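You operate a simulated robot arm through the tools that you are given. There is no shell and no other tool. Be economical: measure what you need, move in short steps, check, and stop when the job is done.

You are at the controls of a simulated two-armed robot. One attempt, no reset.

## Task
Exhale-test the yellow mouthpiece unit: green OK tray if OK, repair bin if it fails.
Fine: input port closed, switches on exhale and flow, exhale knob at 3 for the test and back to 0 after.
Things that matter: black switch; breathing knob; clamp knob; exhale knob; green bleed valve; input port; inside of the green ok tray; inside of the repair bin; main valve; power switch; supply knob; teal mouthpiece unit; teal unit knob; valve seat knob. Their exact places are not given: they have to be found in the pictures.

It is judged by the outcome, as a careful person would: the job done as asked, and still so three seconds after it is handed in. It fails if anything else is knocked over, pushed out of place, dropped, spilled or broken.

## Robot
Two 7-joint arms with fingered hands on one trunk, on a base that drives. Base frame: it is fixed to the floor where the robot stands at the start and does not move with it; the origin is under the middle of the robot, x ahead of it, y to its left, z up. Lengths are in cm, angles in rad, forces in N, time in s.
The left shoulder is at the start at [3, 11.9, 124.4], the right one opposite. With the tool pointing down near the work surface each hand reaches from about 28 to 56 cm from the robot's upright axis, wherever it stands, measured 20 degrees to its own side. Places, roughly: black switch [60, -10, 140]; breathing knob [40, -30, 90]; clamp knob [40, 40, 90]; exhale knob [60, -30, 110]; green bleed valve [40, 30, 90]; input port [50, -10, 120]; inside of the green ok tray [50, 0, 100]; inside of the repair bin [60, -40, 90]; main valve [70, -40, 150]; power switch [50, -30, 100]; supply knob [40, -10, 90]; teal unit knob [50, 20, 70]; valve seat knob [40, 20, 90]; white unit knob [50, 10, 70]; yellow switch [60, -10, 130]; yellow unit knob [60, 20, 110]. Payload 3.8 kg a hand.
Tool frame (each hand has its own): the origin (TCP) lies between the finger pads and is the grasp point; the fingertips stand 2.5 cm ahead of it; z points along the fingers, y is the line along which they close. The gripper opens to 8.8 cm. The gripper's body begins 2.9 cm behind the TCP. The gripper is a hand of 4 fingers: y runs from the thumb to the fingers, the wrist lies at [-1.3, -10.6, -17.4] in the tool frame, and closing takes about 1.5 s.
Orientation is that of the tool frame in the base frame, as a unit quaternion [x, y, z, w]. With the fingers straight down and the wrist toward the robot, the tool's x, y and z point along [0, 1, 0], [1, 0, 0] and [0, 0, -1] of the base frame.

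## Interface
- The arms move only by the tool play_rows. It takes "left_targets", "right_targets" or both (then of equal length, played together; a hand with none holds still); each is a list of rows, each an object of numbers (a shift or turn left out is 0, a gripper value left out holds the last): "ax", "ay", "az": the turn, a rotation vector about the tool's x, y, z in degrees; "dx", "dy", "dz": the shift along the tool's x, y, z in cm. In form: [{"ax": .., "ay": .., "az": .., "dx": .., "dy": .., "dz": ..}, ...]. A call has 1 to 10 rows; each row is the pose to reach, as a shift and turn from the pose commanded when the call began, along the tool's axes at that moment. "left_grip" and "right_grip" are, for a hand that has rows, the opening, from 0 (shut) to 1 (fully open), set as the call begins (left out, the last holds). Each row takes 0.2 s and may step no farther than 5 cm and 0.15 rad from the row before; otherwise, or with a gripper value out of range, the whole call is refused. A pose out of reach is approached as far as the arm can. The call stops where the force on the tool passes 40 N (or 10 N more than at its start, if that is more) or the arm is blocked; 0.2 s more then pass. The fingers move at their own pace (about 15.3 cm/s each) and stop on an object; they squeeze with about 28 N. The grip force told is the motor's: it shows also when the fingers shut on nothing. Time passes only in rows, and 0.2 s behind the last, so rows that repeat a pose let the fingers close. It gives the time, the measured TCP pose, the force on the tool (base axes), the opening and the grip force at its end, in the units of the frame above (readings bear some noise), with the torque about the TCP (base axes, N m) and any sound that the robot's microphone picked up.
- Cameras (640 x 400 px; columns grow to the right, rows downward): "scene" is now at [5.01, -2.24, 179.65]; the picture's right is [-0.14, -0.99, 0.00], its down [-0.66, 0.09, -0.75] and it looks along [0.74, -0.10, -0.67] (base axes); focal length 260 px, centre (320, 200). "left" rides on the left gripper at [-6.4, -8.3, -9.8] in its tool frame; the picture's right is [-0.62, -0.37, 0.69], its down [0.71, -0.63, 0.30] and it looks along [0.32, 0.68, 0.65] (tool axes); focal length 265 px, centre (320, 200). "right" rides on the right gripper at [6.4, -8.3, -9.8] in its tool frame; the picture's right is [-0.62, 0.37, -0.69], its down [-0.71, -0.63, 0.30] and it looks along [-0.32, 0.68, 0.65] (tool axes); focal length 265 px, centre (320, 200).
- camera(camera): a new picture of that camera. No time passes.
- slide_trunk(by): slides the trunk up (or, below 0, down) by that many cm; the arms and the scene camera ride with it, the base frame stays. It gives what a move gives, with no picture.
- base_move(legs): drives the robot by 1 to 6 legs, each [ahead, left, turn to the left] in cm, cm and rad, along the robot's own axes; the way and the turn of a leg run together, so that a leg with both is an arc; at most 150 cm and 3.142 rad a leg. The arms and the cameras ride along, it lands a little off, and it stops where it bumps. It gives what a move gives.
- set_fingers(index, middle, ring, thumb_bend, thumb_turn, hand): sets how far each is bent, from 0 (flat) to 1 (curled in); at 0.3 the hand is open as for a grip, at 0.7 the pads meet at the TCP. One left out holds its place. A second passes; each finger stops where it meets its share of the squeeze, and holds until it gets a number again. A gripper value or a shape takes the hand back. It gives what a move gives, with no picture; readings hold the bend of each and the force on the fingers (four entries, about 0 where the hand has none), thumb and palm. thumb_turn goes from beside the hand (0) to across from the fingers (1), as for a grip.
- hand_shape(shape, hand): the hand has 4 fingers and takes this shape, open, in about a second: jaw (thumb against the fingers, like two jaws); tri (thumb and two fingers); tip (a fingertip pinch); poke (one finger out to press); point (the index stretched); flat (the hand flat); cup (the hand cupped); fist (a fist). The gripper value then closes the fingers along that shape, each until it touches; the sizes above hold for jaw. It gives what a move gives, with no picture.
- aim_head(pan, tilt): turns the head with the scene camera to pan (to the left, within 2.094 rad either way) and tilt (down, from -0.506 to 1.204), counted from straight ahead of the robot. It gives what a move gives.
- measure_at(camera, pixels): for up to 12 pixels [column, row] of the newest picture of that camera ("zoom" is the newest enlarged one), the place [x, y, z] in the base frame of the surface seen there, good to about 0.2 cm, but the place of the scene camera against the robot may be out by one fixed shift of up to 2.5 cm in any direction. No time passes.
- zoom(camera, box): a new picture of the part [left, top, right, bottom] of that camera's present view, enlarged. No time passes.
- hand_in(): hands the job in; it is judged then, once.

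Go step by step. Measure first, check grasps and placings, and put right what went wrong. The budget is 80 turns and 70 pictures, counting those below and the enlarged ones. Unless the task says otherwise, let go and move clear before handing in, and close with one line.

The tools are called as a command line: name --argument value ..., lists and objects as JSON in quotes. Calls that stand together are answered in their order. play_rows: Moves the arms, as the interface text tells. Its arguments: {"type":"object","properties":{"left_targets":{"type":"array","items":{"type":"object","properties":{"ax":{"type":"number"},"ay":{"type":"number"},"az":{"type":"number"},"dx":{"type":"number"},"dy":{"type":"number"},"dz":{"type":"number"}}}},"left_grip":{"type":"number"},"right_targets":{"type":"array","items":{"type":"object","properties":{"ax":{"type":"number"},"ay":{"type":"number"},"az":{"type":"number"},"dx":{"type":"number"},"dy":{"type":"number"},"dz":{"type":"number"}}}},"right_grip":{"type":"number"}},"required":[]} The other tools are called the same way: slide_trunk (by) slides the trunk up or down; hand_shape (shape, hand) gives the hand a shape; set_fingers (index, middle, ring, thumb_bend, thumb_turn, hand) moves the fingers one by one; base_move (legs) drives the base; aim_head (pan, tilt) turns the head that bears the scene camera; camera (camera) takes a picture; measure_at (camera, pixels) gives the place of the surface under pixels of a picture; zoom (camera, box) takes an enlarged picture of a part of a camera's view; hand_in () hands the job in.

At the start:

```text
t: 0.0
left_ee_pos: [52.43, 18.95, 156.0]
left_tool_rot: [0.708, 0.707, 0.0, 0.001]
left_force: [-0.3, 0.0, 0.0]
left_wrist_torque: [0.0, 0.01, 0.03]
left_grip_width: 8.79
left_grasp_force: 0.0
left_shape: jaw
left_bend: [0.3, 0.3, 0.3, 0.3, 0.98]
left_finger forces: [0.0, 0.0, 0.1, 0.1, 0.0, 0.1]
right_ee_pos: [39.83, -27.39, 156.1]
right_tool_rot: [0.708, 0.707, 0.0, 0.0]
right_force: [-0.1, 0.4, -0.2]
right_wrist_torque: [-0.01, -0.01, -0.01]
right_grip_width: 8.74
right_grasp_force: 0.0
right_shape: jaw
right_bend: [0.3, 0.3, 0.3, 0.3, 0.98]
right_finger forces: [0.1, 0.0, 0.0, 0.0, 0.1, 0.0]
trunk travel left (down, up): [-40.0, 19.0]
robot x, y, heading: [0.18, 0.23, 0.002]
head pan, tilt: [-0.138, 0.728]
```

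scene: 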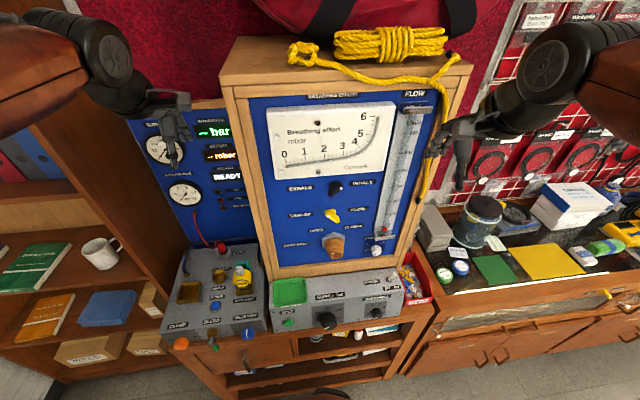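
right: 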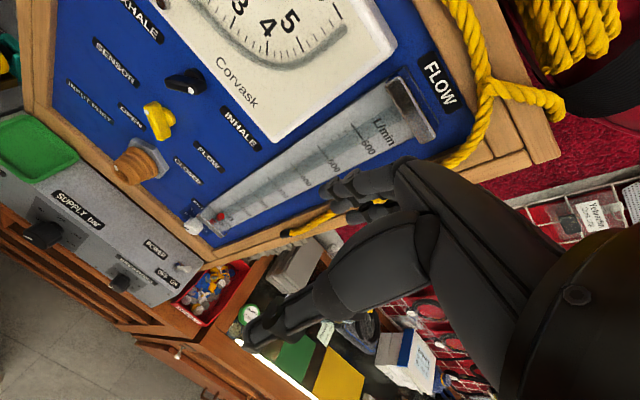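
left: 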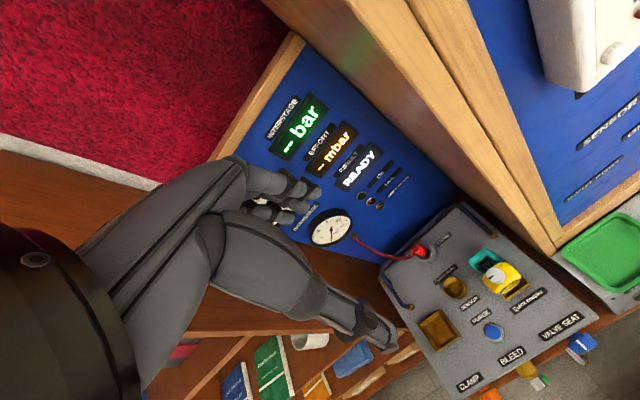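

The scene shows the central blue breathing-effort panel and a left sloping console holding a yellow unit near (240,275). I'll enlarge the important areas.

zoom --camera "scene" --box '[260, 90, 440, 270]'

zoom --camera "scene" --box '[140, 100, 300, 260]'

zoom --camera "scene" --box '[150, 230, 440, 400]'

```text
2.22 times, centred on (350, 180) of scene
```

zoom: 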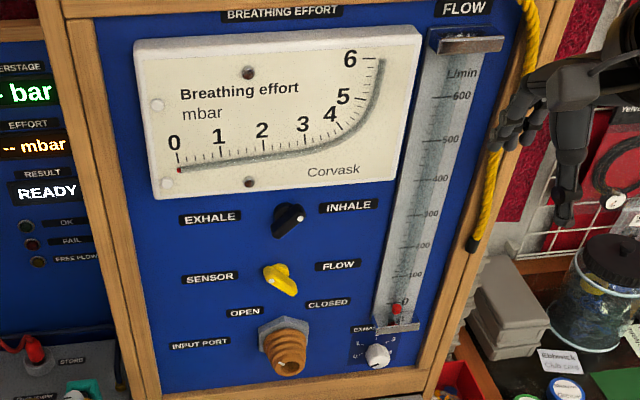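

```text
2.50 times, centred on (220, 180) of scene
```

zoom: 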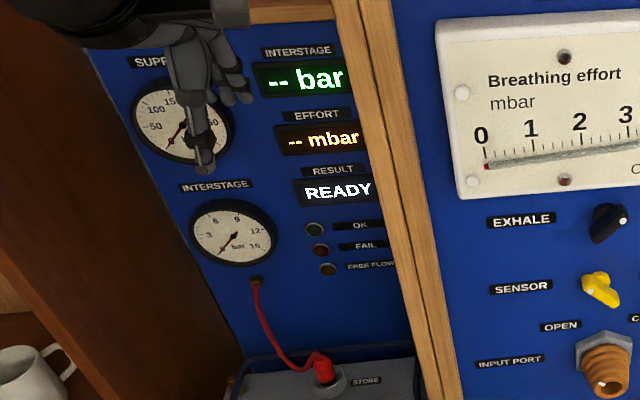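

```text
2.21 times, centred on (295, 315) of scene
```

zoom: 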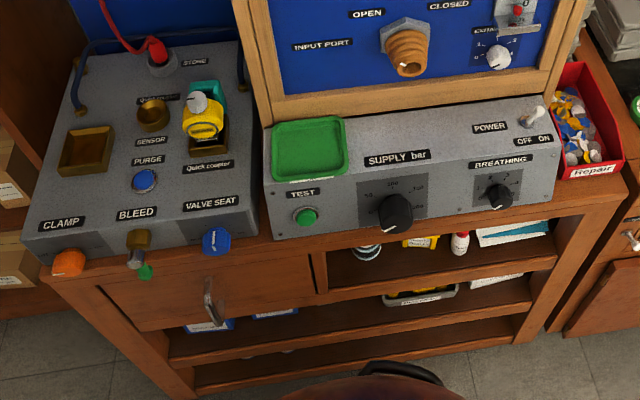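

I need a better look at the yellow unit, the port, the exhale knob and the switch labels.

zoom --camera "left" --box '[380, 200, 600, 380]'

zoom --camera "scene" --box '[300, 170, 420, 260]'

zoom --camera "scene" --box '[190, 230, 290, 310]'

aim_head --pan -0.1 --tilt 1.05

camera --camera "scene"

```text
2.22 times, centred on (490, 290) of left
```

zoom: 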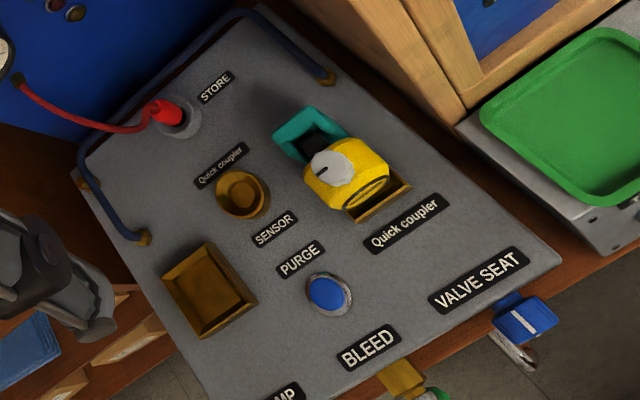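

```text
4.44 times, centred on (360, 215) of scene
```

zoom: 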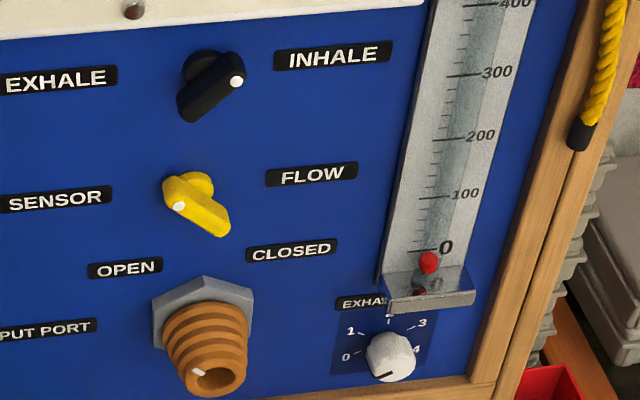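

```text
5.00 times, centred on (240, 270) of scene
```

zoom: 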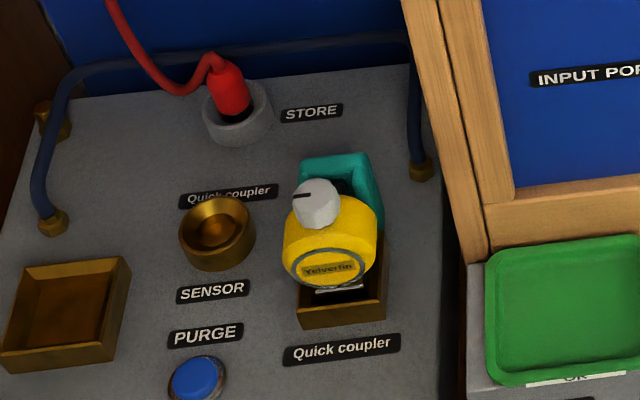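

```text
t: 0.8
left_ee_pos: [52.32, 18.99, 156.03]
left_tool_rot: [0.708, 0.706, -0.001, 0.002]
left_force: [0.2, -0.1, 0.8]
left_wrist_torque: [-0.02, 0.02, 0.01]
left_grip_width: 8.74
left_grasp_force: 0.1
left_shape: jaw
left_bend: [0.3, 0.3, 0.3, 0.3, 0.98]
left_finger forces: [0.1, 0.0, 0.0, 0.0, 0.0, 0.0]
right_ee_pos: [39.78, -27.4, 155.91]
right_tool_rot: [0.707, 0.707, 0.0, 0.0]
right_force: [0.2, -0.4, -0.9]
right_wrist_torque: [-0.01, 0.03, 0.0]
right_grip_width: 8.77
right_grasp_force: 0.1
right_shape: jaw
right_bend: [0.3, 0.3, 0.3, 0.3, 0.98]
right_finger forces: [0.0, 0.1, 0.0, 0.0, 0.0, 0.0]
trunk travel left (down, up): [-40.0, 19.0]
robot x, y, heading: [-0.05, -0.04, 0.003]
head pan, tilt: [-0.099, 1.051]
```

```text
60 pictures are left
```

scene: 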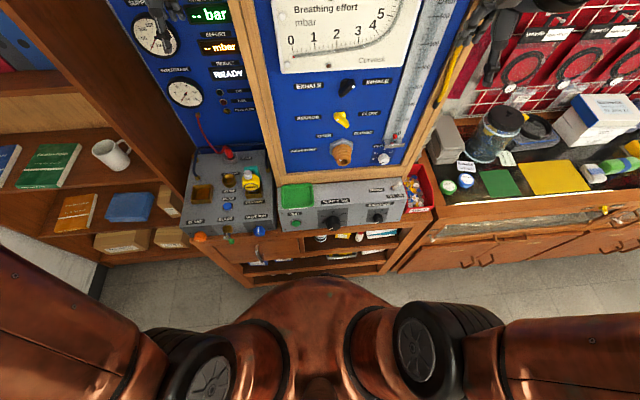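

The black switch's dot points to INHALE and the yellow one's to SENSOR, so both need changing. I'll look at them from the right hand camera for the port and knob detail.

zoom --camera "right" --box '[60, 40, 280, 260]'

zoom --camera "scene" --box '[280, 70, 420, 180]'

measure_at --camera "scene" --pixels '[[347, 86], [341, 119], [343, 152], [383, 159], [372, 95], [330, 130], [310, 180], [249, 180], [420, 195], [297, 197], [375, 128], [384, 150]]'

```text
1.82 times, centred on (170, 150) of right
```

zoom: 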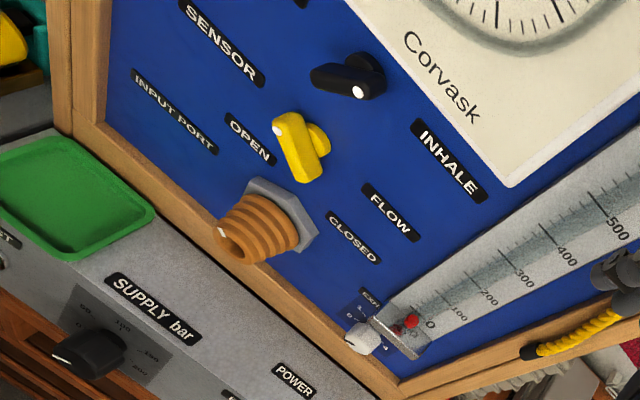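

```text
3.64 times, centred on (350, 125) of scene
```

zoom: 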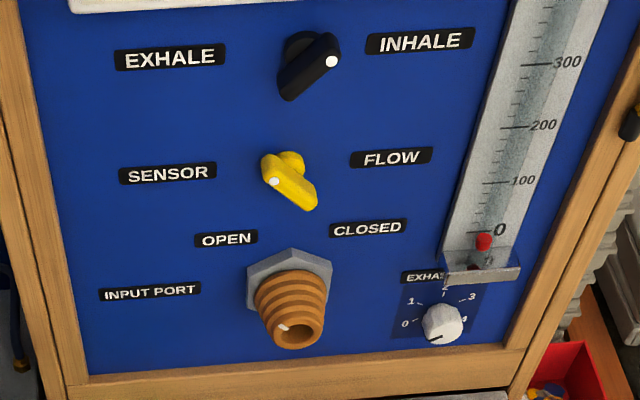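

```text
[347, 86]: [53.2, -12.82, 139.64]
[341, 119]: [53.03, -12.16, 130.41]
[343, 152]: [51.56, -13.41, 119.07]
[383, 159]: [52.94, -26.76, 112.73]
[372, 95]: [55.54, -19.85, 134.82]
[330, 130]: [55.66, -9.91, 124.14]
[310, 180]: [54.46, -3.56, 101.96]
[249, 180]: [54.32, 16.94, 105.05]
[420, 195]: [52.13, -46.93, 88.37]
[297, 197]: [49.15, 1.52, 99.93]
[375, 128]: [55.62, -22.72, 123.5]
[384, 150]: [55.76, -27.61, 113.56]
```

The port's dot is at upper-left (OPEN), so it needs a turn too. I'll compare the same labels in the right camera and the scene to find the scene camera's shift.

measure_at --camera "right" --pixels '[[208.5, 156.6], [129, 119], [189, 84], [159, 117], [130, 170], [195, 227], [70, 170], [238, 132]]'

measure_at --camera "scene" --pixels '[[371.2, 113.2], [324.2, 135.7], [377, 81.5], [351, 133.3], [381, 158], [383, 160]]'

measure_at --camera "left" --pixels '[[500, 275], [494, 331], [453, 286], [575, 325]]'

```text
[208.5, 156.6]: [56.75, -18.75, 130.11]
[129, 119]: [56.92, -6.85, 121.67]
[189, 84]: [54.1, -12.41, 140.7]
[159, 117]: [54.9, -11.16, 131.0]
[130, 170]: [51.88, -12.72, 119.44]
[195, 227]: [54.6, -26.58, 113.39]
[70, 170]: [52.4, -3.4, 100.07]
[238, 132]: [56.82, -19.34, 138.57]
```

```text
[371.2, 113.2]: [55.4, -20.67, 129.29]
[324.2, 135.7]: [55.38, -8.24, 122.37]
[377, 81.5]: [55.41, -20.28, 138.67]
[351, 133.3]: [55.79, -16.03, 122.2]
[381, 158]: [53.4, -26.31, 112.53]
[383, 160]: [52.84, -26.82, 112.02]
```

```text
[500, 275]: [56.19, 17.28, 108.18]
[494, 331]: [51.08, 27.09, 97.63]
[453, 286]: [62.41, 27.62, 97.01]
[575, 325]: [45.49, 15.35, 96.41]
```

The right camera agrees with the scene to within about 1.5 cm, with the panel plane at about x=56.8. I'll turn the right hand to point forward at the panel.

play_rows --right_targets '[{"ax": -8.5}, {"ax": -17}, {"ax": -25.5}, {"ax": -34}, {"ax": -42.5}, {"ax": -51}, {"ax": -59.5}, {"ax": -68}, {"ax": -76.5}, {"ax": -85}]' --right_grip 0.5

play_rows --right_targets '[{"ax": -5}, {"ax": -5}]'

camera --camera "right"

```text
t: 3.0
left_ee_pos: [52.58, 18.94, 155.97]
left_tool_rot: [0.708, 0.706, -0.001, 0.001]
left_force: [0.3, 0.1, -0.5]
left_wrist_torque: [0.05, -0.01, -0.01]
left_grip_width: 8.78
left_grasp_force: 0.0
left_shape: jaw
left_bend: [0.3, 0.3, 0.3, 0.3, 0.98]
left_finger forces: [0.0, 0.0, 0.1, 0.1, 0.0, 0.0]
right_ee_pos: [41.21, -28.17, 156.64]
right_tool_rot: [0.522, 0.522, 0.477, 0.478]
right_force: [-0.6, -0.1, -0.9]
right_wrist_torque: [0.0, 0.0, 0.0]
right_grip_width: 4.42
right_grasp_force: 0.1
right_shape: jaw
right_bend: [0.74, 0.44, 0.41, 0.69, 1.0]
right_finger forces: [0.1, 0.0, 0.0, 0.1, 0.0, 0.0]
right hand out of reach, approached as far as the arm can: row 8, 9, 10
trunk travel left (down, up): [-40.0, 19.0]
robot x, y, heading: [0.13, 0.02, 0.004]
head pan, tilt: [-0.099, 1.051]
```

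```text
t: 3.6
left_ee_pos: [52.5, 19.07, 156.16]
left_tool_rot: [0.708, 0.706, 0.0, 0.0]
left_force: [0.3, 0.1, -0.6]
left_wrist_torque: [-0.03, -0.01, -0.01]
left_grip_width: 8.75
left_grasp_force: 0.1
left_shape: jaw
left_bend: [0.3, 0.3, 0.3, 0.3, 0.98]
left_finger forces: [0.0, 0.0, 0.0, 0.1, 0.0, 0.0]
right_ee_pos: [41.14, -28.17, 156.59]
right_tool_rot: [0.5, 0.499, 0.5, 0.501]
right_force: [0.1, -0.8, 0.3]
right_wrist_torque: [0.0, 0.02, 0.02]
right_grip_width: 4.42
right_grasp_force: 0.0
right_shape: jaw
right_bend: [0.74, 0.44, 0.41, 0.69, 1.0]
right_finger forces: [0.0, 0.0, 0.1, 0.0, 0.0, 0.1]
trunk travel left (down, up): [-40.0, 19.0]
robot x, y, heading: [0.42, 0.1, 0.006]
head pan, tilt: [-0.099, 1.051]
```

```text
57 pictures are left
```

right: 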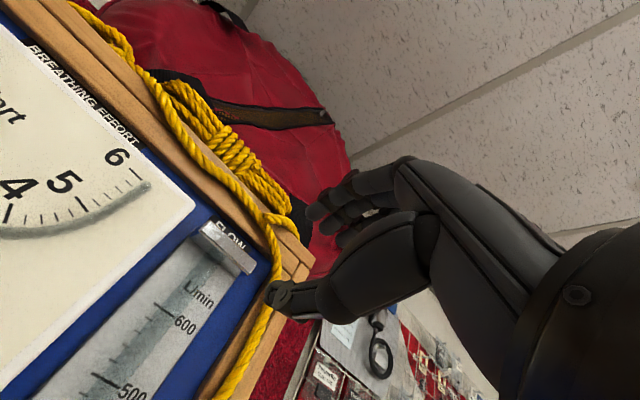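

The hand points forward but the arm is folded near its limit. I'll back the base 12 cm for room.

base_move --legs '[[-12, 0, 0]]'

play_rows --right_targets '[{"az": 8, "dx": 2, "dy": -2}, {"az": 16, "dx": 4, "dy": -4}, {"az": 24, "dx": 7, "dy": -6}, {"az": 32, "dx": 10, "dy": -8}, {"az": 40, "dx": 13, "dy": -11}, {"az": 45, "dx": 15, "dy": -14}, {"az": 45, "dx": 15, "dy": -15}]'

camera --camera "right"

camera --camera "scene"

```text
t: 4.8
left_ee_pos: [40.31, 18.86, 156.05]
left_tool_rot: [0.708, 0.706, 0.001, 0.001]
left_force: [-0.9, -0.3, -0.3]
left_wrist_torque: [-0.01, 0.0, -0.04]
left_grip_width: 8.75
left_grasp_force: 0.0
left_shape: jaw
left_bend: [0.3, 0.3, 0.3, 0.3, 0.98]
left_finger forces: [0.1, 0.0, 0.1, 0.0, 0.0, 0.0]
right_ee_pos: [28.97, -28.25, 156.63]
right_tool_rot: [0.5, 0.5, 0.5, 0.5]
right_force: [-0.6, -0.4, 1.0]
right_wrist_torque: [0.0, 0.01, -0.04]
right_grip_width: 4.43
right_grasp_force: 0.1
right_shape: jaw
right_bend: [0.74, 0.44, 0.41, 0.69, 1.0]
right_finger forces: [0.0, 0.1, 0.1, 0.0, 0.0, 0.0]
trunk travel left (down, up): [-40.0, 19.0]
robot x, y, heading: [-11.94, 0.01, 0.003]
head pan, tilt: [-0.099, 1.051]
```

```text
t: 6.5
left_ee_pos: [40.45, 18.89, 155.97]
left_tool_rot: [0.708, 0.706, 0.0, 0.001]
left_force: [0.4, 1.2, -0.3]
left_wrist_torque: [0.01, -0.01, -0.01]
left_grip_width: 8.77
left_grasp_force: 0.0
left_shape: jaw
left_bend: [0.3, 0.3, 0.3, 0.3, 0.98]
left_finger forces: [0.0, 0.0, 0.0, 0.0, 0.0, 0.1]
right_ee_pos: [29.44, -12.86, 141.2]
right_tool_rot: [0.653, 0.269, 0.653, 0.272]
right_force: [0.4, 0.2, 0.7]
right_wrist_torque: [-0.02, 0.01, 0.01]
right_grip_width: 4.45
right_grasp_force: 0.0
right_shape: jaw
right_bend: [0.74, 0.44, 0.41, 0.69, 1.0]
right_finger forces: [0.1, 0.0, 0.0, 0.0, 0.1, 0.0]
right hand out of reach, approached as far as the arm can: row 1, 2, 3, 4, 5, 6, 7
trunk travel left (down, up): [-40.0, 19.0]
robot x, y, heading: [-12.33, -0.19, 0.001]
head pan, tilt: [-0.099, 1.051]
```

```text
56 pictures are left
```

right: 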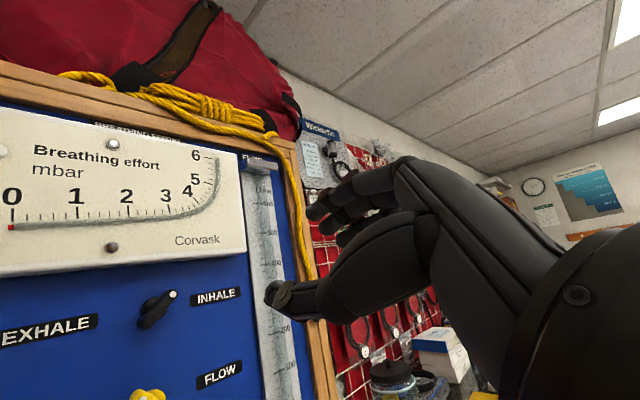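

```text
55 pictures are left
```

scene: 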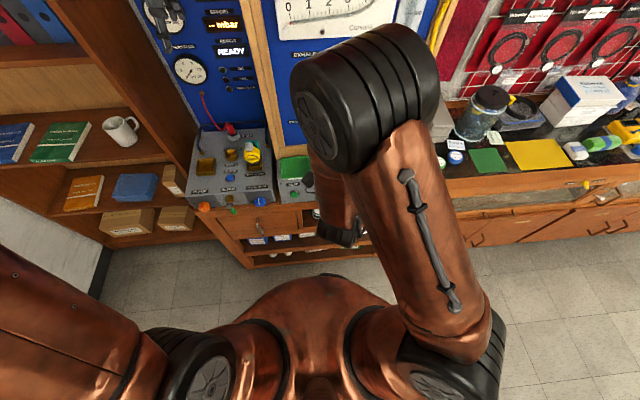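

The roll of +45° works. The switch needs a 90° counterclockwise grip-turn, so I'll check whether the arm reaches roll +135°, a little forward.

play_rows --right_targets '[{"az": 8.5, "dz": 2}, {"az": 17, "dz": 4}, {"az": 25.5, "dz": 6}, {"az": 34, "dz": 8}, {"az": 42.5, "dz": 10}, {"az": 51, "dz": 11}, {"az": 59.5, "dz": 12}, {"az": 68, "dz": 12}, {"az": 76.5, "dz": 12}, {"az": 85, "dz": 12}]'

play_rows --right_targets '[{"az": 5}, {"az": 5}]' --right_grip 1.0

camera --camera "right"

camera --camera "scene"

```text
t: 8.7
left_ee_pos: [40.29, 18.88, 156.09]
left_tool_rot: [0.708, 0.706, 0.0, 0.001]
left_force: [0.7, 0.2, 0.1]
left_wrist_torque: [0.0, -0.01, -0.03]
left_grip_width: 8.77
left_grasp_force: 0.0
left_shape: jaw
left_bend: [0.3, 0.3, 0.3, 0.3, 0.98]
left_finger forces: [0.0, 0.1, 0.1, 0.0, 0.0, 0.1]
right_ee_pos: [41.33, -13.14, 141.49]
right_tool_rot: [0.664, -0.243, 0.664, -0.242]
right_force: [0.2, -0.1, 0.4]
right_wrist_torque: [-0.03, -0.02, -0.03]
right_grip_width: 4.44
right_grasp_force: 0.1
right_shape: jaw
right_bend: [0.74, 0.44, 0.41, 0.69, 1.0]
right_finger forces: [0.1, 0.0, 0.0, 0.1, 0.0, 0.0]
trunk travel left (down, up): [-40.0, 19.0]
robot x, y, heading: [-12.25, -0.17, 0.001]
head pan, tilt: [-0.099, 1.051]
```

```text
t: 9.2
left_ee_pos: [40.24, 18.78, 156.05]
left_tool_rot: [0.707, 0.707, 0.0, 0.001]
left_force: [0.4, 0.2, -0.2]
left_wrist_torque: [-0.03, -0.02, -0.02]
left_grip_width: 8.75
left_grasp_force: 0.1
left_shape: jaw
left_bend: [0.3, 0.3, 0.3, 0.3, 0.98]
left_finger forces: [0.0, 0.1, 0.1, 0.0, 0.0, 0.0]
right_ee_pos: [41.33, -13.1, 141.48]
right_tool_rot: [0.653, -0.272, 0.653, -0.27]
right_force: [-0.5, 0.0, -0.7]
right_wrist_torque: [-0.01, 0.0, -0.01]
right_grip_width: 8.78
right_grasp_force: 0.1
right_shape: jaw
right_bend: [0.3, 0.3, 0.3, 0.3, 0.98]
right_finger forces: [0.1, 0.1, 0.1, 0.0, 0.1, 0.0]
trunk travel left (down, up): [-40.0, 19.0]
robot x, y, heading: [-12.16, 0.03, 0.001]
head pan, tilt: [-0.099, 1.051]
```

```text
54 pictures are left
```

right: 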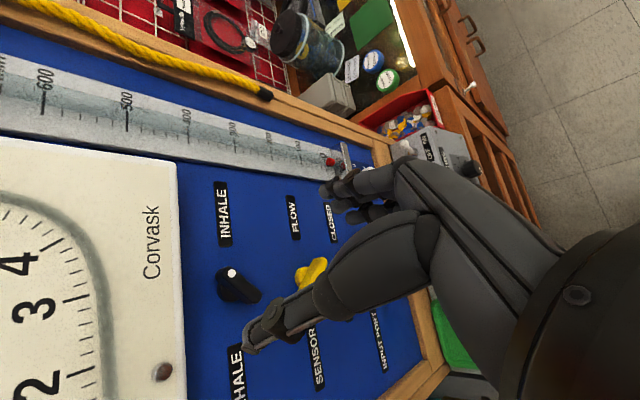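

```text
53 pictures are left
```

scene: 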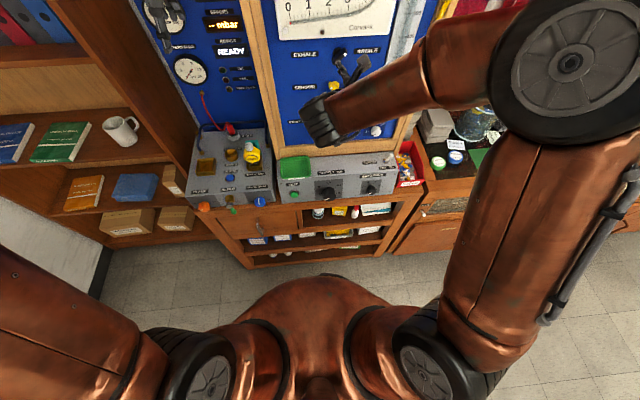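

Roll +135° is reachable. Now I'll measure the black switch (dot at 232,272) and the yellow one in the right camera.

zoom --camera "right" --box '[180, 170, 360, 370]'

measure_at --camera "right" --pixels '[[232, 272], [228, 285], [240, 283], [257, 294], [248, 298], [218, 276], [203, 280], [222, 212], [293, 217], [307, 271], [322, 262]]'

```text
2.00 times, centred on (270, 270) of right
```

zoom: 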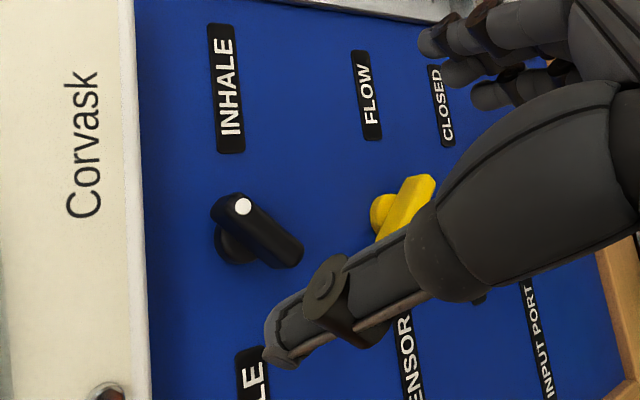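

```text
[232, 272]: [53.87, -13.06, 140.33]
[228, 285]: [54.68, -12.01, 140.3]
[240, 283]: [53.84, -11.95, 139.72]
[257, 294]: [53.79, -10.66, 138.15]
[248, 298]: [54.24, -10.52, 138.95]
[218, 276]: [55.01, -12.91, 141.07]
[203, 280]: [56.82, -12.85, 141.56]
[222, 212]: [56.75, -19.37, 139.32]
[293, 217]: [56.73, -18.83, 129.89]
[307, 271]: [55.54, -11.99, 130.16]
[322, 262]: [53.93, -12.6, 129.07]
```

The black bar's face is at x≈53.85, centred near (y −11.9, z 139.4), with the panel at x=56.8. I'll line up laterally first, short of the bar, with a narrower opening.

play_rows --right_targets '[{"dx": -1, "dy": 0.3, "dz": 2}, {"dx": -2.33, "dy": 0.64, "dz": 4}, {"dx": -2.33, "dy": 0.64, "dz": 6.5}, {"dx": -2.33, "dy": 0.64, "dz": 6.5}]' --right_grip 0.6

camera --camera "right"

```text
t: 10.2
left_ee_pos: [40.32, 18.99, 156.13]
left_tool_rot: [0.708, 0.707, 0.0, 0.001]
left_force: [-0.8, -0.1, 0.6]
left_wrist_torque: [0.0, -0.02, -0.03]
left_grip_width: 8.78
left_grasp_force: 0.1
left_shape: jaw
left_bend: [0.3, 0.3, 0.3, 0.3, 0.98]
left_finger forces: [0.0, 0.0, 0.1, 0.1, 0.1, 0.0]
right_ee_pos: [47.63, -11.71, 139.47]
right_tool_rot: [0.653, -0.271, 0.653, -0.27]
right_force: [0.4, 0.0, 0.1]
right_wrist_torque: [0.03, -0.01, 0.01]
right_grip_width: 5.34
right_grasp_force: 0.1
right_shape: jaw
right_bend: [0.29, 0.4, 0.37, 0.64, 1.0]
right_finger forces: [0.1, 0.0, 0.1, 0.0, 0.0, 0.1]
trunk travel left (down, up): [-40.0, 19.0]
robot x, y, heading: [-12.12, -0.05, 0.003]
head pan, tilt: [-0.099, 1.051]
```

```text
51 pictures are left
```

right: 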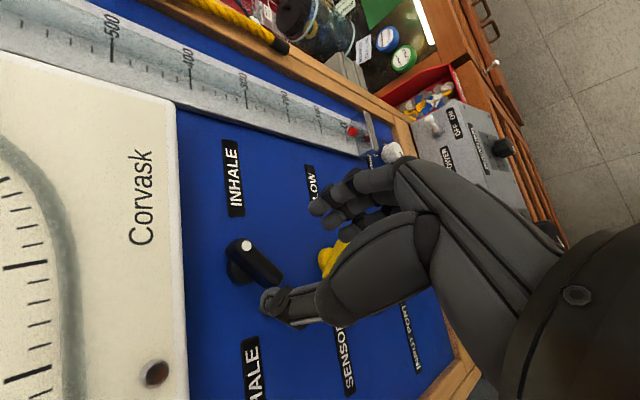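

The bar centre (about 258,262) sits right where the tool axis should meet it. I'll advance 5.3 cm.

play_rows --right_targets '[{"dz": 2}, {"dz": 3.5}, {"dz": 4.7}, {"dz": 5.3}]'

camera --camera "right"

```text
t: 11.2
left_ee_pos: [40.33, 18.93, 156.03]
left_tool_rot: [0.707, 0.707, 0.0, 0.001]
left_force: [0.0, 0.7, -0.4]
left_wrist_torque: [-0.01, 0.01, 0.02]
left_grip_width: 8.74
left_grasp_force: 0.1
left_shape: jaw
left_bend: [0.3, 0.3, 0.3, 0.3, 0.98]
left_finger forces: [0.0, 0.0, 0.0, 0.0, 0.0, 0.0]
right_ee_pos: [53.01, -11.84, 139.31]
right_tool_rot: [0.654, -0.271, 0.653, -0.27]
right_force: [0.7, 0.0, 0.2]
right_wrist_torque: [-0.04, 0.0, -0.02]
right_grip_width: 5.32
right_grasp_force: 0.0
right_shape: jaw
right_bend: [0.29, 0.4, 0.37, 0.64, 1.0]
right_finger forces: [0.1, 0.0, 0.0, 0.0, 0.0, 0.0]
trunk travel left (down, up): [-40.0, 19.0]
robot x, y, heading: [-12.14, -0.11, -0.001]
head pan, tilt: [-0.099, 1.051]
```

```text
50 pictures are left
```

right: 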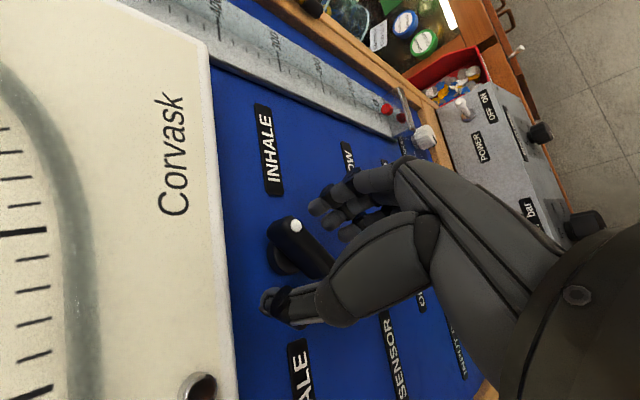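

The bar lies between the thumb and fingers. Closing.

play_rows --right_targets '[{}, {}, {}, {}, {}, {}, {}, {}]' --right_grip 0.0

camera --camera "right"

```text
t: 13.1
left_ee_pos: [40.3, 18.85, 156.05]
left_tool_rot: [0.707, 0.707, 0.0, 0.001]
left_force: [-0.6, 0.4, 0.5]
left_wrist_torque: [0.0, 0.0, -0.02]
left_grip_width: 8.77
left_grasp_force: 0.0
left_shape: jaw
left_bend: [0.3, 0.3, 0.3, 0.3, 0.98]
left_finger forces: [0.0, 0.1, 0.0, 0.0, 0.0, 0.0]
right_ee_pos: [53.1, -11.84, 139.31]
right_tool_rot: [0.653, -0.271, 0.654, -0.27]
right_force: [0.9, 0.2, -1.0]
right_wrist_torque: [-0.06, 0.01, 0.01]
right_grip_width: 0.77
right_grasp_force: 28.6
right_shape: jaw
right_bend: [0.72, 0.63, 0.62, 0.72, 1.0]
right_finger forces: [14.3, 7.5, 3.6, 0.0, 25.0, 0.0]
trunk travel left (down, up): [-40.0, 19.0]
robot x, y, heading: [-12.03, 0.09, 0.001]
head pan, tilt: [-0.099, 1.051]
```

```text
49 pictures are left
```

right: 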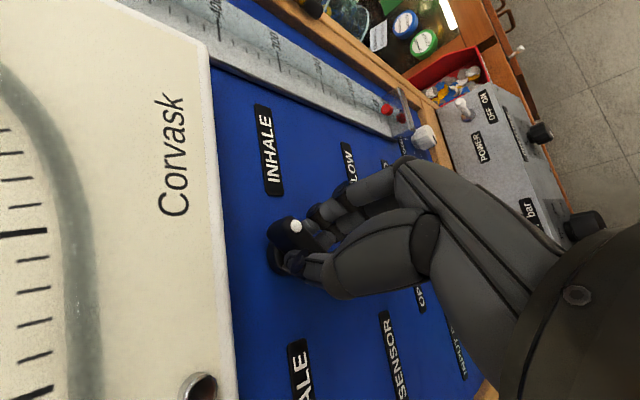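

Gripped with load on the fingers and thumb. Now I'll turn it 90° counterclockwise.

play_rows --right_targets '[{"az": -8}, {"az": -16}, {"az": -24}, {"az": -32}, {"az": -40}, {"az": -48}, {"az": -56}, {"az": -64}, {"az": -72}, {"az": -80}]'

camera --camera "right"

```text
t: 15.2
left_ee_pos: [40.37, 18.91, 156.03]
left_tool_rot: [0.707, 0.707, -0.001, 0.001]
left_force: [0.2, 0.4, -0.3]
left_wrist_torque: [0.0, -0.01, -0.05]
left_grip_width: 8.75
left_grasp_force: 0.1
left_shape: jaw
left_bend: [0.3, 0.3, 0.3, 0.3, 0.98]
left_finger forces: [0.0, 0.0, 0.0, 0.0, 0.1, 0.1]
right_ee_pos: [53.19, -11.78, 139.29]
right_tool_rot: [0.675, 0.214, 0.673, 0.213]
right_force: [-5.9, 1.4, -15.7]
right_wrist_torque: [0.02, 0.3, 0.09]
right_grip_width: 0.72
right_grasp_force: 28.4
right_shape: jaw
right_bend: [0.72, 0.72, 0.7, 0.73, 1.0]
right_finger forces: [16.3, 5.3, 2.8, 0.1, 31.6, 0.0]
trunk travel left (down, up): [-40.0, 19.0]
robot x, y, heading: [-12.09, -0.1, -0.001]
head pan, tilt: [-0.099, 1.051]
```

```text
48 pictures are left
```

right: 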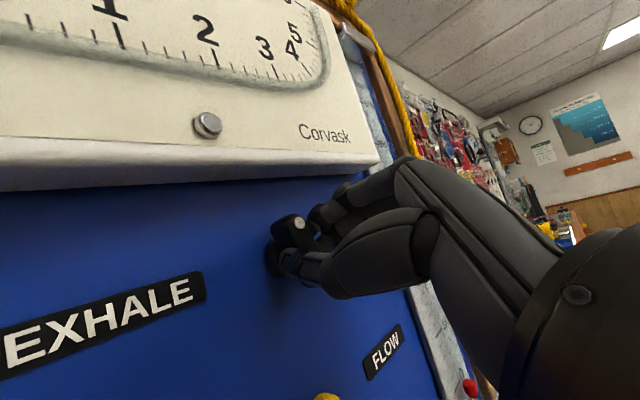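

The switch turned with the hand. I'll finish the last 10°, release and retreat.

play_rows --right_targets '[{"az": -6}, {"az": -11}, {"az": -11}]'

play_rows --right_targets '[{}, {}, {}, {"dz": -2}, {"dz": -5}, {"dz": -8}]' --right_grip 0.6

camera --camera "right"

camera --camera "scene"

```text
t: 16.1
left_ee_pos: [40.25, 18.83, 156.0]
left_tool_rot: [0.708, 0.707, -0.001, 0.001]
left_force: [-0.1, 0.3, 0.0]
left_wrist_torque: [0.02, -0.01, 0.02]
left_grip_width: 8.77
left_grasp_force: 0.0
left_shape: jaw
left_bend: [0.3, 0.3, 0.3, 0.3, 0.98]
left_finger forces: [0.1, 0.0, 0.0, 0.1, 0.0, 0.0]
right_ee_pos: [53.04, -11.79, 139.36]
right_tool_rot: [0.651, 0.276, 0.65, 0.277]
right_force: [-7.3, 0.9, -17.1]
right_wrist_torque: [-0.04, 0.33, 0.07]
right_grip_width: 0.77
right_grasp_force: 27.9
right_shape: jaw
right_bend: [0.72, 0.72, 0.7, 0.73, 1.0]
right_finger forces: [15.0, 4.8, 3.1, 0.0, 32.9, 0.1]
trunk travel left (down, up): [-40.0, 19.0]
robot x, y, heading: [-12.03, 0.14, -0.006]
head pan, tilt: [-0.099, 1.051]
```

```text
t: 17.4
left_ee_pos: [40.21, 18.81, 156.09]
left_tool_rot: [0.708, 0.707, 0.001, 0.0]
left_force: [-0.2, -0.5, 0.3]
left_wrist_torque: [-0.01, 0.03, -0.01]
left_grip_width: 8.75
left_grasp_force: 0.2
left_shape: jaw
left_bend: [0.3, 0.3, 0.3, 0.3, 0.98]
left_finger forces: [0.0, 0.0, 0.0, 0.0, 0.0, 0.1]
right_ee_pos: [45.09, -11.86, 139.33]
right_tool_rot: [0.65, 0.277, 0.651, 0.277]
right_force: [0.4, 0.4, 0.3]
right_wrist_torque: [0.01, -0.01, 0.0]
right_grip_width: 5.24
right_grasp_force: 0.1
right_shape: jaw
right_bend: [0.29, 0.41, 0.37, 0.65, 1.0]
right_finger forces: [0.0, 0.0, 0.0, 0.0, 0.0, 0.0]
trunk travel left (down, up): [-40.0, 19.0]
robot x, y, heading: [-12.04, 0.35, -0.006]
head pan, tilt: [-0.099, 1.051]
```

```text
47 pictures are left
```

right: 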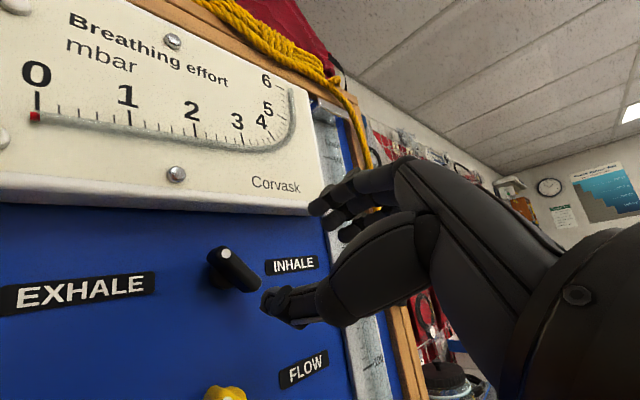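

```text
46 pictures are left
```

scene: 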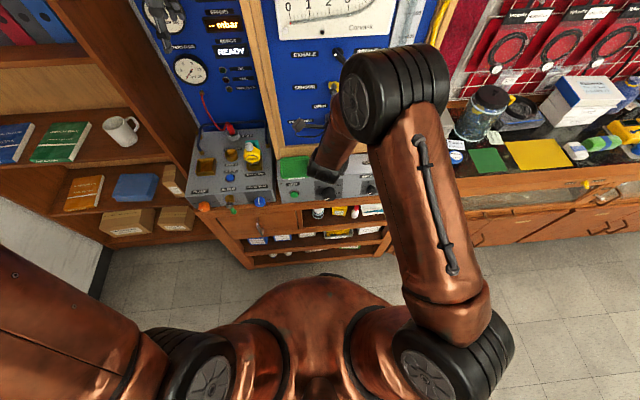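

The black switch's dot is now toward EXHALE. The hand is already at the right roll for the yellow switch, so I'll move 9.3 cm down.

play_rows --right_targets '[{"dx": -2.2, "dy": -2.2}, {"dx": -4.4, "dy": -4.4}, {"dx": -6.6, "dy": -6.6}, {"dx": -6.6, "dy": -6.6, "dz": 1}]'

camera --camera "right"

```text
t: 18.4
left_ee_pos: [40.27, 18.84, 156.0]
left_tool_rot: [0.708, 0.706, 0.0, 0.001]
left_force: [0.1, -0.4, -0.4]
left_wrist_torque: [0.03, 0.0, 0.0]
left_grip_width: 8.76
left_grasp_force: 0.0
left_shape: jaw
left_bend: [0.3, 0.3, 0.3, 0.3, 0.98]
left_finger forces: [0.1, 0.0, 0.0, 0.0, 0.1, 0.0]
right_ee_pos: [46.16, -12.08, 129.78]
right_tool_rot: [0.651, 0.276, 0.651, 0.276]
right_force: [0.1, 0.0, 0.4]
right_wrist_torque: [0.01, -0.01, 0.0]
right_grip_width: 5.26
right_grasp_force: 0.1
right_shape: jaw
right_bend: [0.29, 0.41, 0.37, 0.65, 1.0]
right_finger forces: [0.1, 0.0, 0.1, 0.0, 0.0, 0.0]
trunk travel left (down, up): [-40.0, 19.0]
robot x, y, heading: [-12.18, -0.29, -0.002]
head pan, tilt: [-0.099, 1.051]
```

```text
45 pictures are left
```

right: 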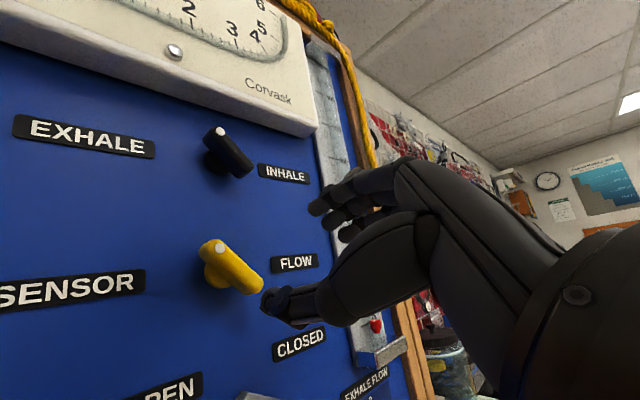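

Black reads EXHALE. I'll measure the yellow bar ends (215,245) and (255,285) to centre on it.

measure_at --camera "right" --pixels '[[219, 245], [256, 285], [238, 268], [207, 250], [245, 258]]'

```text
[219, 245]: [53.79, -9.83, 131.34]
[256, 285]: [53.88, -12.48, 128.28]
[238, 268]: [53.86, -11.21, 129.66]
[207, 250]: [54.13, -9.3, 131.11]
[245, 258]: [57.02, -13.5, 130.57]
```

The yellow bar is centred near (y −11.15, z 129.8). I'll shift 0.9 cm left, advance and grip.

play_rows --right_targets '[{"dx": 0.64, "dy": -0.6, "dz": 1}, {"dx": 0.64, "dy": -0.6, "dz": 3.5}, {"dx": 0.64, "dy": -0.6, "dz": 5.5}, {"dx": 0.64, "dy": -0.6, "dz": 6.9}, {"dx": 0.64, "dy": -0.6, "dz": 6.9}]'

play_rows --right_targets '[{}, {}, {}, {}, {}, {}, {}, {}]' --right_grip 0.0

camera --camera "right"

```text
t: 19.6
left_ee_pos: [40.21, 18.9, 156.1]
left_tool_rot: [0.708, 0.707, 0.0, 0.001]
left_force: [0.0, -0.5, 1.1]
left_wrist_torque: [0.02, 0.01, -0.02]
left_grip_width: 8.77
left_grasp_force: 0.1
left_shape: jaw
left_bend: [0.3, 0.3, 0.3, 0.3, 0.98]
left_finger forces: [0.1, 0.0, 0.1, 0.0, 0.0, 0.0]
right_ee_pos: [53.03, -11.05, 130.17]
right_tool_rot: [0.651, 0.276, 0.651, 0.276]
right_force: [-0.1, 0.6, -0.8]
right_wrist_torque: [0.02, 0.02, -0.02]
right_grip_width: 5.27
right_grasp_force: 0.0
right_shape: jaw
right_bend: [0.29, 0.41, 0.37, 0.65, 1.0]
right_finger forces: [0.0, 0.0, 0.1, 0.1, 0.1, 0.0]
trunk travel left (down, up): [-40.0, 19.0]
robot x, y, heading: [-12.3, 0.08, -0.002]
head pan, tilt: [-0.099, 1.051]
```

```text
t: 21.4
left_ee_pos: [40.4, 18.82, 155.88]
left_tool_rot: [0.708, 0.707, 0.0, 0.002]
left_force: [-0.2, -0.4, -0.5]
left_wrist_torque: [-0.01, 0.0, 0.01]
left_grip_width: 8.75
left_grasp_force: 0.1
left_shape: jaw
left_bend: [0.3, 0.3, 0.3, 0.3, 0.98]
left_finger forces: [0.0, 0.1, 0.0, 0.1, 0.0, 0.0]
right_ee_pos: [53.17, -11.06, 130.11]
right_tool_rot: [0.652, 0.276, 0.65, 0.276]
right_force: [1.5, -1.1, -0.3]
right_wrist_torque: [-0.05, -0.01, -0.02]
right_grip_width: 0.75
right_grasp_force: 27.7
right_shape: jaw
right_bend: [0.72, 0.67, 0.67, 0.74, 1.0]
right_finger forces: [14.6, 7.5, 3.0, 0.0, 25.0, 0.0]
trunk travel left (down, up): [-40.0, 19.0]
robot x, y, heading: [-11.87, 0.02, 0.003]
head pan, tilt: [-0.099, 1.051]
```

```text
44 pictures are left
```

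right: 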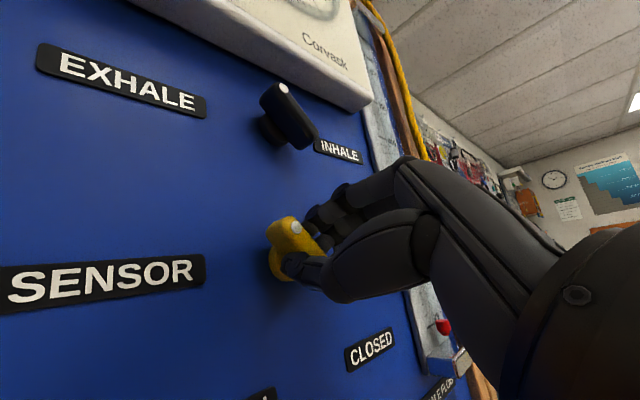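

Gripped. Turning it 90° clockwise toward FLOW.

play_rows --right_targets '[{"az": 8.5}, {"az": 17}, {"az": 25.5}, {"az": 34}, {"az": 42.5}, {"az": 51}, {"az": 59.5}, {"az": 68}, {"az": 76.5}, {"az": 85}]'

play_rows --right_targets '[{"az": 5}, {"az": 5}]'

play_rows --right_targets '[{}, {}, {}, {"dz": -2}, {"dz": -5}, {"dz": -8}]' --right_grip 0.6

camera --camera "right"

```text
t: 23.6
left_ee_pos: [40.29, 18.74, 156.12]
left_tool_rot: [0.708, 0.706, 0.0, 0.0]
left_force: [-0.5, -0.4, 0.2]
left_wrist_torque: [-0.03, 0.0, 0.03]
left_grip_width: 8.77
left_grasp_force: 0.0
left_shape: jaw
left_bend: [0.3, 0.3, 0.3, 0.3, 0.98]
left_finger forces: [0.0, 0.0, 0.1, 0.1, 0.0, 0.0]
right_ee_pos: [53.08, -11.4, 130.17]
right_tool_rot: [0.666, -0.238, 0.666, -0.236]
right_force: [-0.9, -6.7, -1.0]
right_wrist_torque: [-0.22, 0.13, -0.21]
right_grip_width: 0.7
right_grasp_force: 27.6
right_shape: jaw
right_bend: [0.71, 0.65, 0.67, 0.74, 1.0]
right_finger forces: [15.9, 10.5, 5.3, 0.0, 26.1, 0.1]
trunk travel left (down, up): [-40.0, 19.0]
robot x, y, heading: [-11.89, 0.18, 0.002]
head pan, tilt: [-0.099, 1.051]
```

```text
t: 24.2
left_ee_pos: [40.33, 18.7, 155.91]
left_tool_rot: [0.708, 0.707, 0.0, 0.0]
left_force: [-0.2, -0.2, -0.8]
left_wrist_torque: [-0.05, 0.0, 0.03]
left_grip_width: 8.74
left_grasp_force: 0.2
left_shape: jaw
left_bend: [0.3, 0.3, 0.3, 0.3, 0.98]
left_finger forces: [0.0, 0.0, 0.0, 0.0, 0.0, 0.0]
right_ee_pos: [53.13, -11.39, 130.08]
right_tool_rot: [0.656, -0.266, 0.655, -0.265]
right_force: [2.1, -9.0, 2.0]
right_wrist_torque: [-0.21, 0.06, -0.2]
right_grip_width: 0.72
right_grasp_force: 28.1
right_shape: jaw
right_bend: [0.71, 0.65, 0.64, 0.74, 1.0]
right_finger forces: [15.4, 11.1, 4.9, 0.0, 26.5, 0.0]
trunk travel left (down, up): [-40.0, 19.0]
robot x, y, heading: [-11.97, -0.18, -0.003]
head pan, tilt: [-0.099, 1.051]
```

```text
t: 25.6
left_ee_pos: [40.28, 18.93, 156.07]
left_tool_rot: [0.708, 0.706, 0.001, 0.001]
left_force: [0.1, 0.4, -0.1]
left_wrist_torque: [0.01, 0.0, 0.01]
left_grip_width: 8.75
left_grasp_force: 0.0
left_shape: jaw
left_bend: [0.3, 0.3, 0.3, 0.3, 0.98]
left_finger forces: [0.0, 0.0, 0.0, 0.0, 0.0, 0.0]
right_ee_pos: [45.02, -11.37, 129.82]
right_tool_rot: [0.656, -0.265, 0.656, -0.263]
right_force: [-0.3, 0.1, -0.3]
right_wrist_torque: [0.03, 0.03, 0.01]
right_grip_width: 5.22
right_grasp_force: 0.0
right_shape: jaw
right_bend: [0.29, 0.41, 0.37, 0.65, 1.0]
right_finger forces: [0.0, 0.0, 0.1, 0.1, 0.0, 0.1]
trunk travel left (down, up): [-40.0, 19.0]
robot x, y, heading: [-12.52, 0.2, -0.003]
head pan, tilt: [-0.099, 1.051]
```

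```text
43 pictures are left
```

right: 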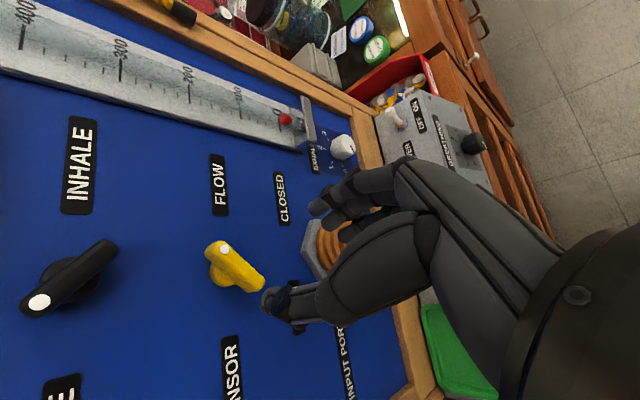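

Both switches read right: black dot toward EXHALE, yellow toward FLOW. Next is the port: I'll roll back to +45° while moving down to z≈120.

play_rows --right_targets '[{"az": -8.5, "dz": -1}, {"az": -17, "dz": -2}, {"az": -25.5, "dz": -3}, {"az": -34, "dz": -3}, {"az": -42.5, "dz": -3, "dx": -1, "dy": 1}, {"az": -51, "dz": -3, "dx": -2, "dy": 2}, {"az": -59.5, "dz": -3, "dx": -3.5, "dy": 3.5}, {"az": -68, "dz": -3, "dx": -5, "dy": 5}, {"az": -76.5, "dz": -3, "dx": -6.5, "dy": 6.5}, {"az": -85, "dz": -3, "dx": -7, "dy": 7}]' --right_grip 1.0

camera --camera "right"

```text
t: 27.9
left_ee_pos: [40.21, 18.95, 156.05]
left_tool_rot: [0.708, 0.706, 0.0, 0.0]
left_force: [0.8, 1.4, 0.6]
left_wrist_torque: [0.01, -0.02, 0.02]
left_grip_width: 8.76
left_grasp_force: 0.1
left_shape: jaw
left_bend: [0.3, 0.3, 0.3, 0.3, 0.98]
left_finger forces: [0.0, 0.0, 0.1, 0.0, 0.0, 0.0]
right_ee_pos: [42.01, -11.34, 120.06]
right_tool_rot: [0.662, 0.249, 0.661, 0.249]
right_force: [-0.1, -0.3, 0.6]
right_wrist_torque: [0.0, 0.01, 0.03]
right_grip_width: 8.76
right_grasp_force: 0.0
right_shape: jaw
right_bend: [0.3, 0.3, 0.3, 0.3, 0.98]
right_finger forces: [0.1, 0.0, 0.0, 0.0, 0.0, 0.0]
trunk travel left (down, up): [-40.0, 19.0]
robot x, y, heading: [-12.17, 0.23, 0.0]
head pan, tilt: [-0.099, 1.051]
```

```text
42 pictures are left
```

right: 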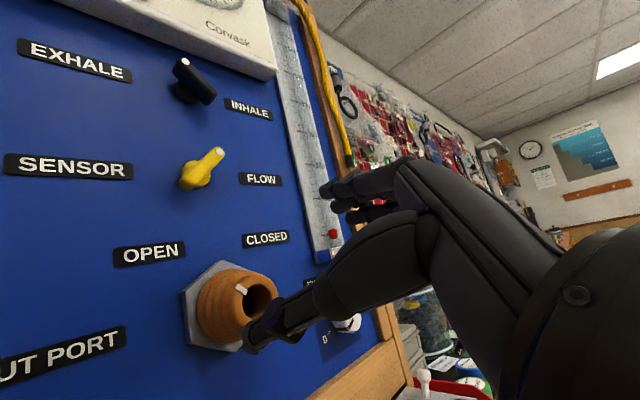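

measure_at --camera "right" --pixels '[[241, 289], [245, 276], [270, 300], [262, 281], [275, 287], [198, 300], [225, 265], [190, 340], [210, 263], [235, 345], [268, 278], [222, 300]]'

zoom --camera "right" --box '[170, 220, 370, 380]'

```text
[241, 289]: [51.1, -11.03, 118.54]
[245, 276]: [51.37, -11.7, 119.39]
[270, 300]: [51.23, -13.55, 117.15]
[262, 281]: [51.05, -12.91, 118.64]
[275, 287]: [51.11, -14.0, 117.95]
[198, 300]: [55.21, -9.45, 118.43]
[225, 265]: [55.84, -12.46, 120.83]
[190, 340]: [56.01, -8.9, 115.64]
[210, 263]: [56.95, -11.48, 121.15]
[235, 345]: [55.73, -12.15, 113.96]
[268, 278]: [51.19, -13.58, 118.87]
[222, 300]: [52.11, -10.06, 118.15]
```

```text
2.50 times, centred on (270, 300) of right
```

zoom: 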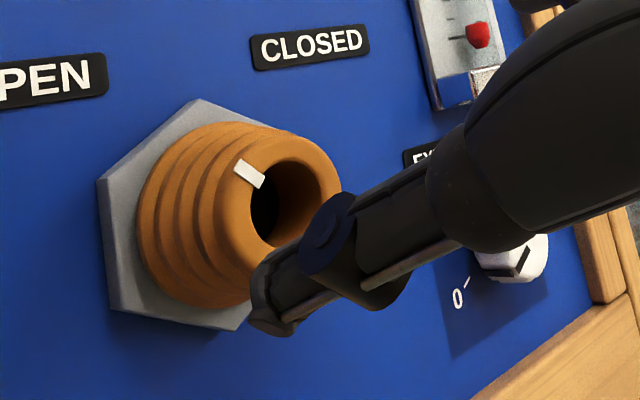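

The mark is at OPEN; the cone face is at x≈51.1 with the axis near (y −12.2, z 117.6). I'll line up and advance around it.

play_rows --right_targets '[{"dx": -2.26, "dy": -1.29, "dz": 1}, {"dx": -2.26, "dy": -1.29, "dz": 4}, {"dx": -2.26, "dy": -1.29, "dz": 5}, {"dx": -2.26, "dy": -1.29, "dz": 5}]'

camera --camera "right"

```text
t: 28.9
left_ee_pos: [40.36, 18.79, 156.16]
left_tool_rot: [0.708, 0.706, 0.0, 0.001]
left_force: [0.0, -0.7, 0.0]
left_wrist_torque: [0.0, 0.0, 0.0]
left_grip_width: 8.79
left_grasp_force: 0.1
left_shape: jaw
left_bend: [0.3, 0.3, 0.3, 0.3, 0.98]
left_finger forces: [0.0, 0.1, 0.1, 0.0, 0.1, 0.1]
right_ee_pos: [47.08, -11.98, 117.6]
right_tool_rot: [0.662, 0.248, 0.662, 0.248]
right_force: [0.3, 0.2, -1.0]
right_wrist_torque: [-0.01, 0.04, -0.04]
right_grip_width: 8.77
right_grasp_force: 0.0
right_shape: jaw
right_bend: [0.3, 0.3, 0.3, 0.3, 0.98]
right_finger forces: [0.0, 0.1, 0.1, 0.0, 0.1, 0.0]
trunk travel left (down, up): [-40.0, 19.0]
robot x, y, heading: [-12.1, 0.48, -0.003]
head pan, tilt: [-0.099, 1.051]
```

```text
40 pictures are left
```

right: 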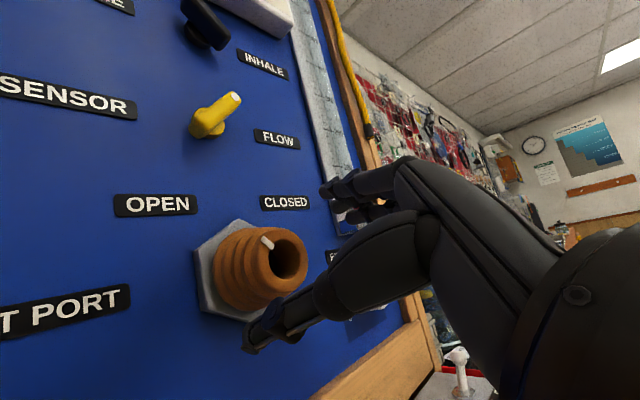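

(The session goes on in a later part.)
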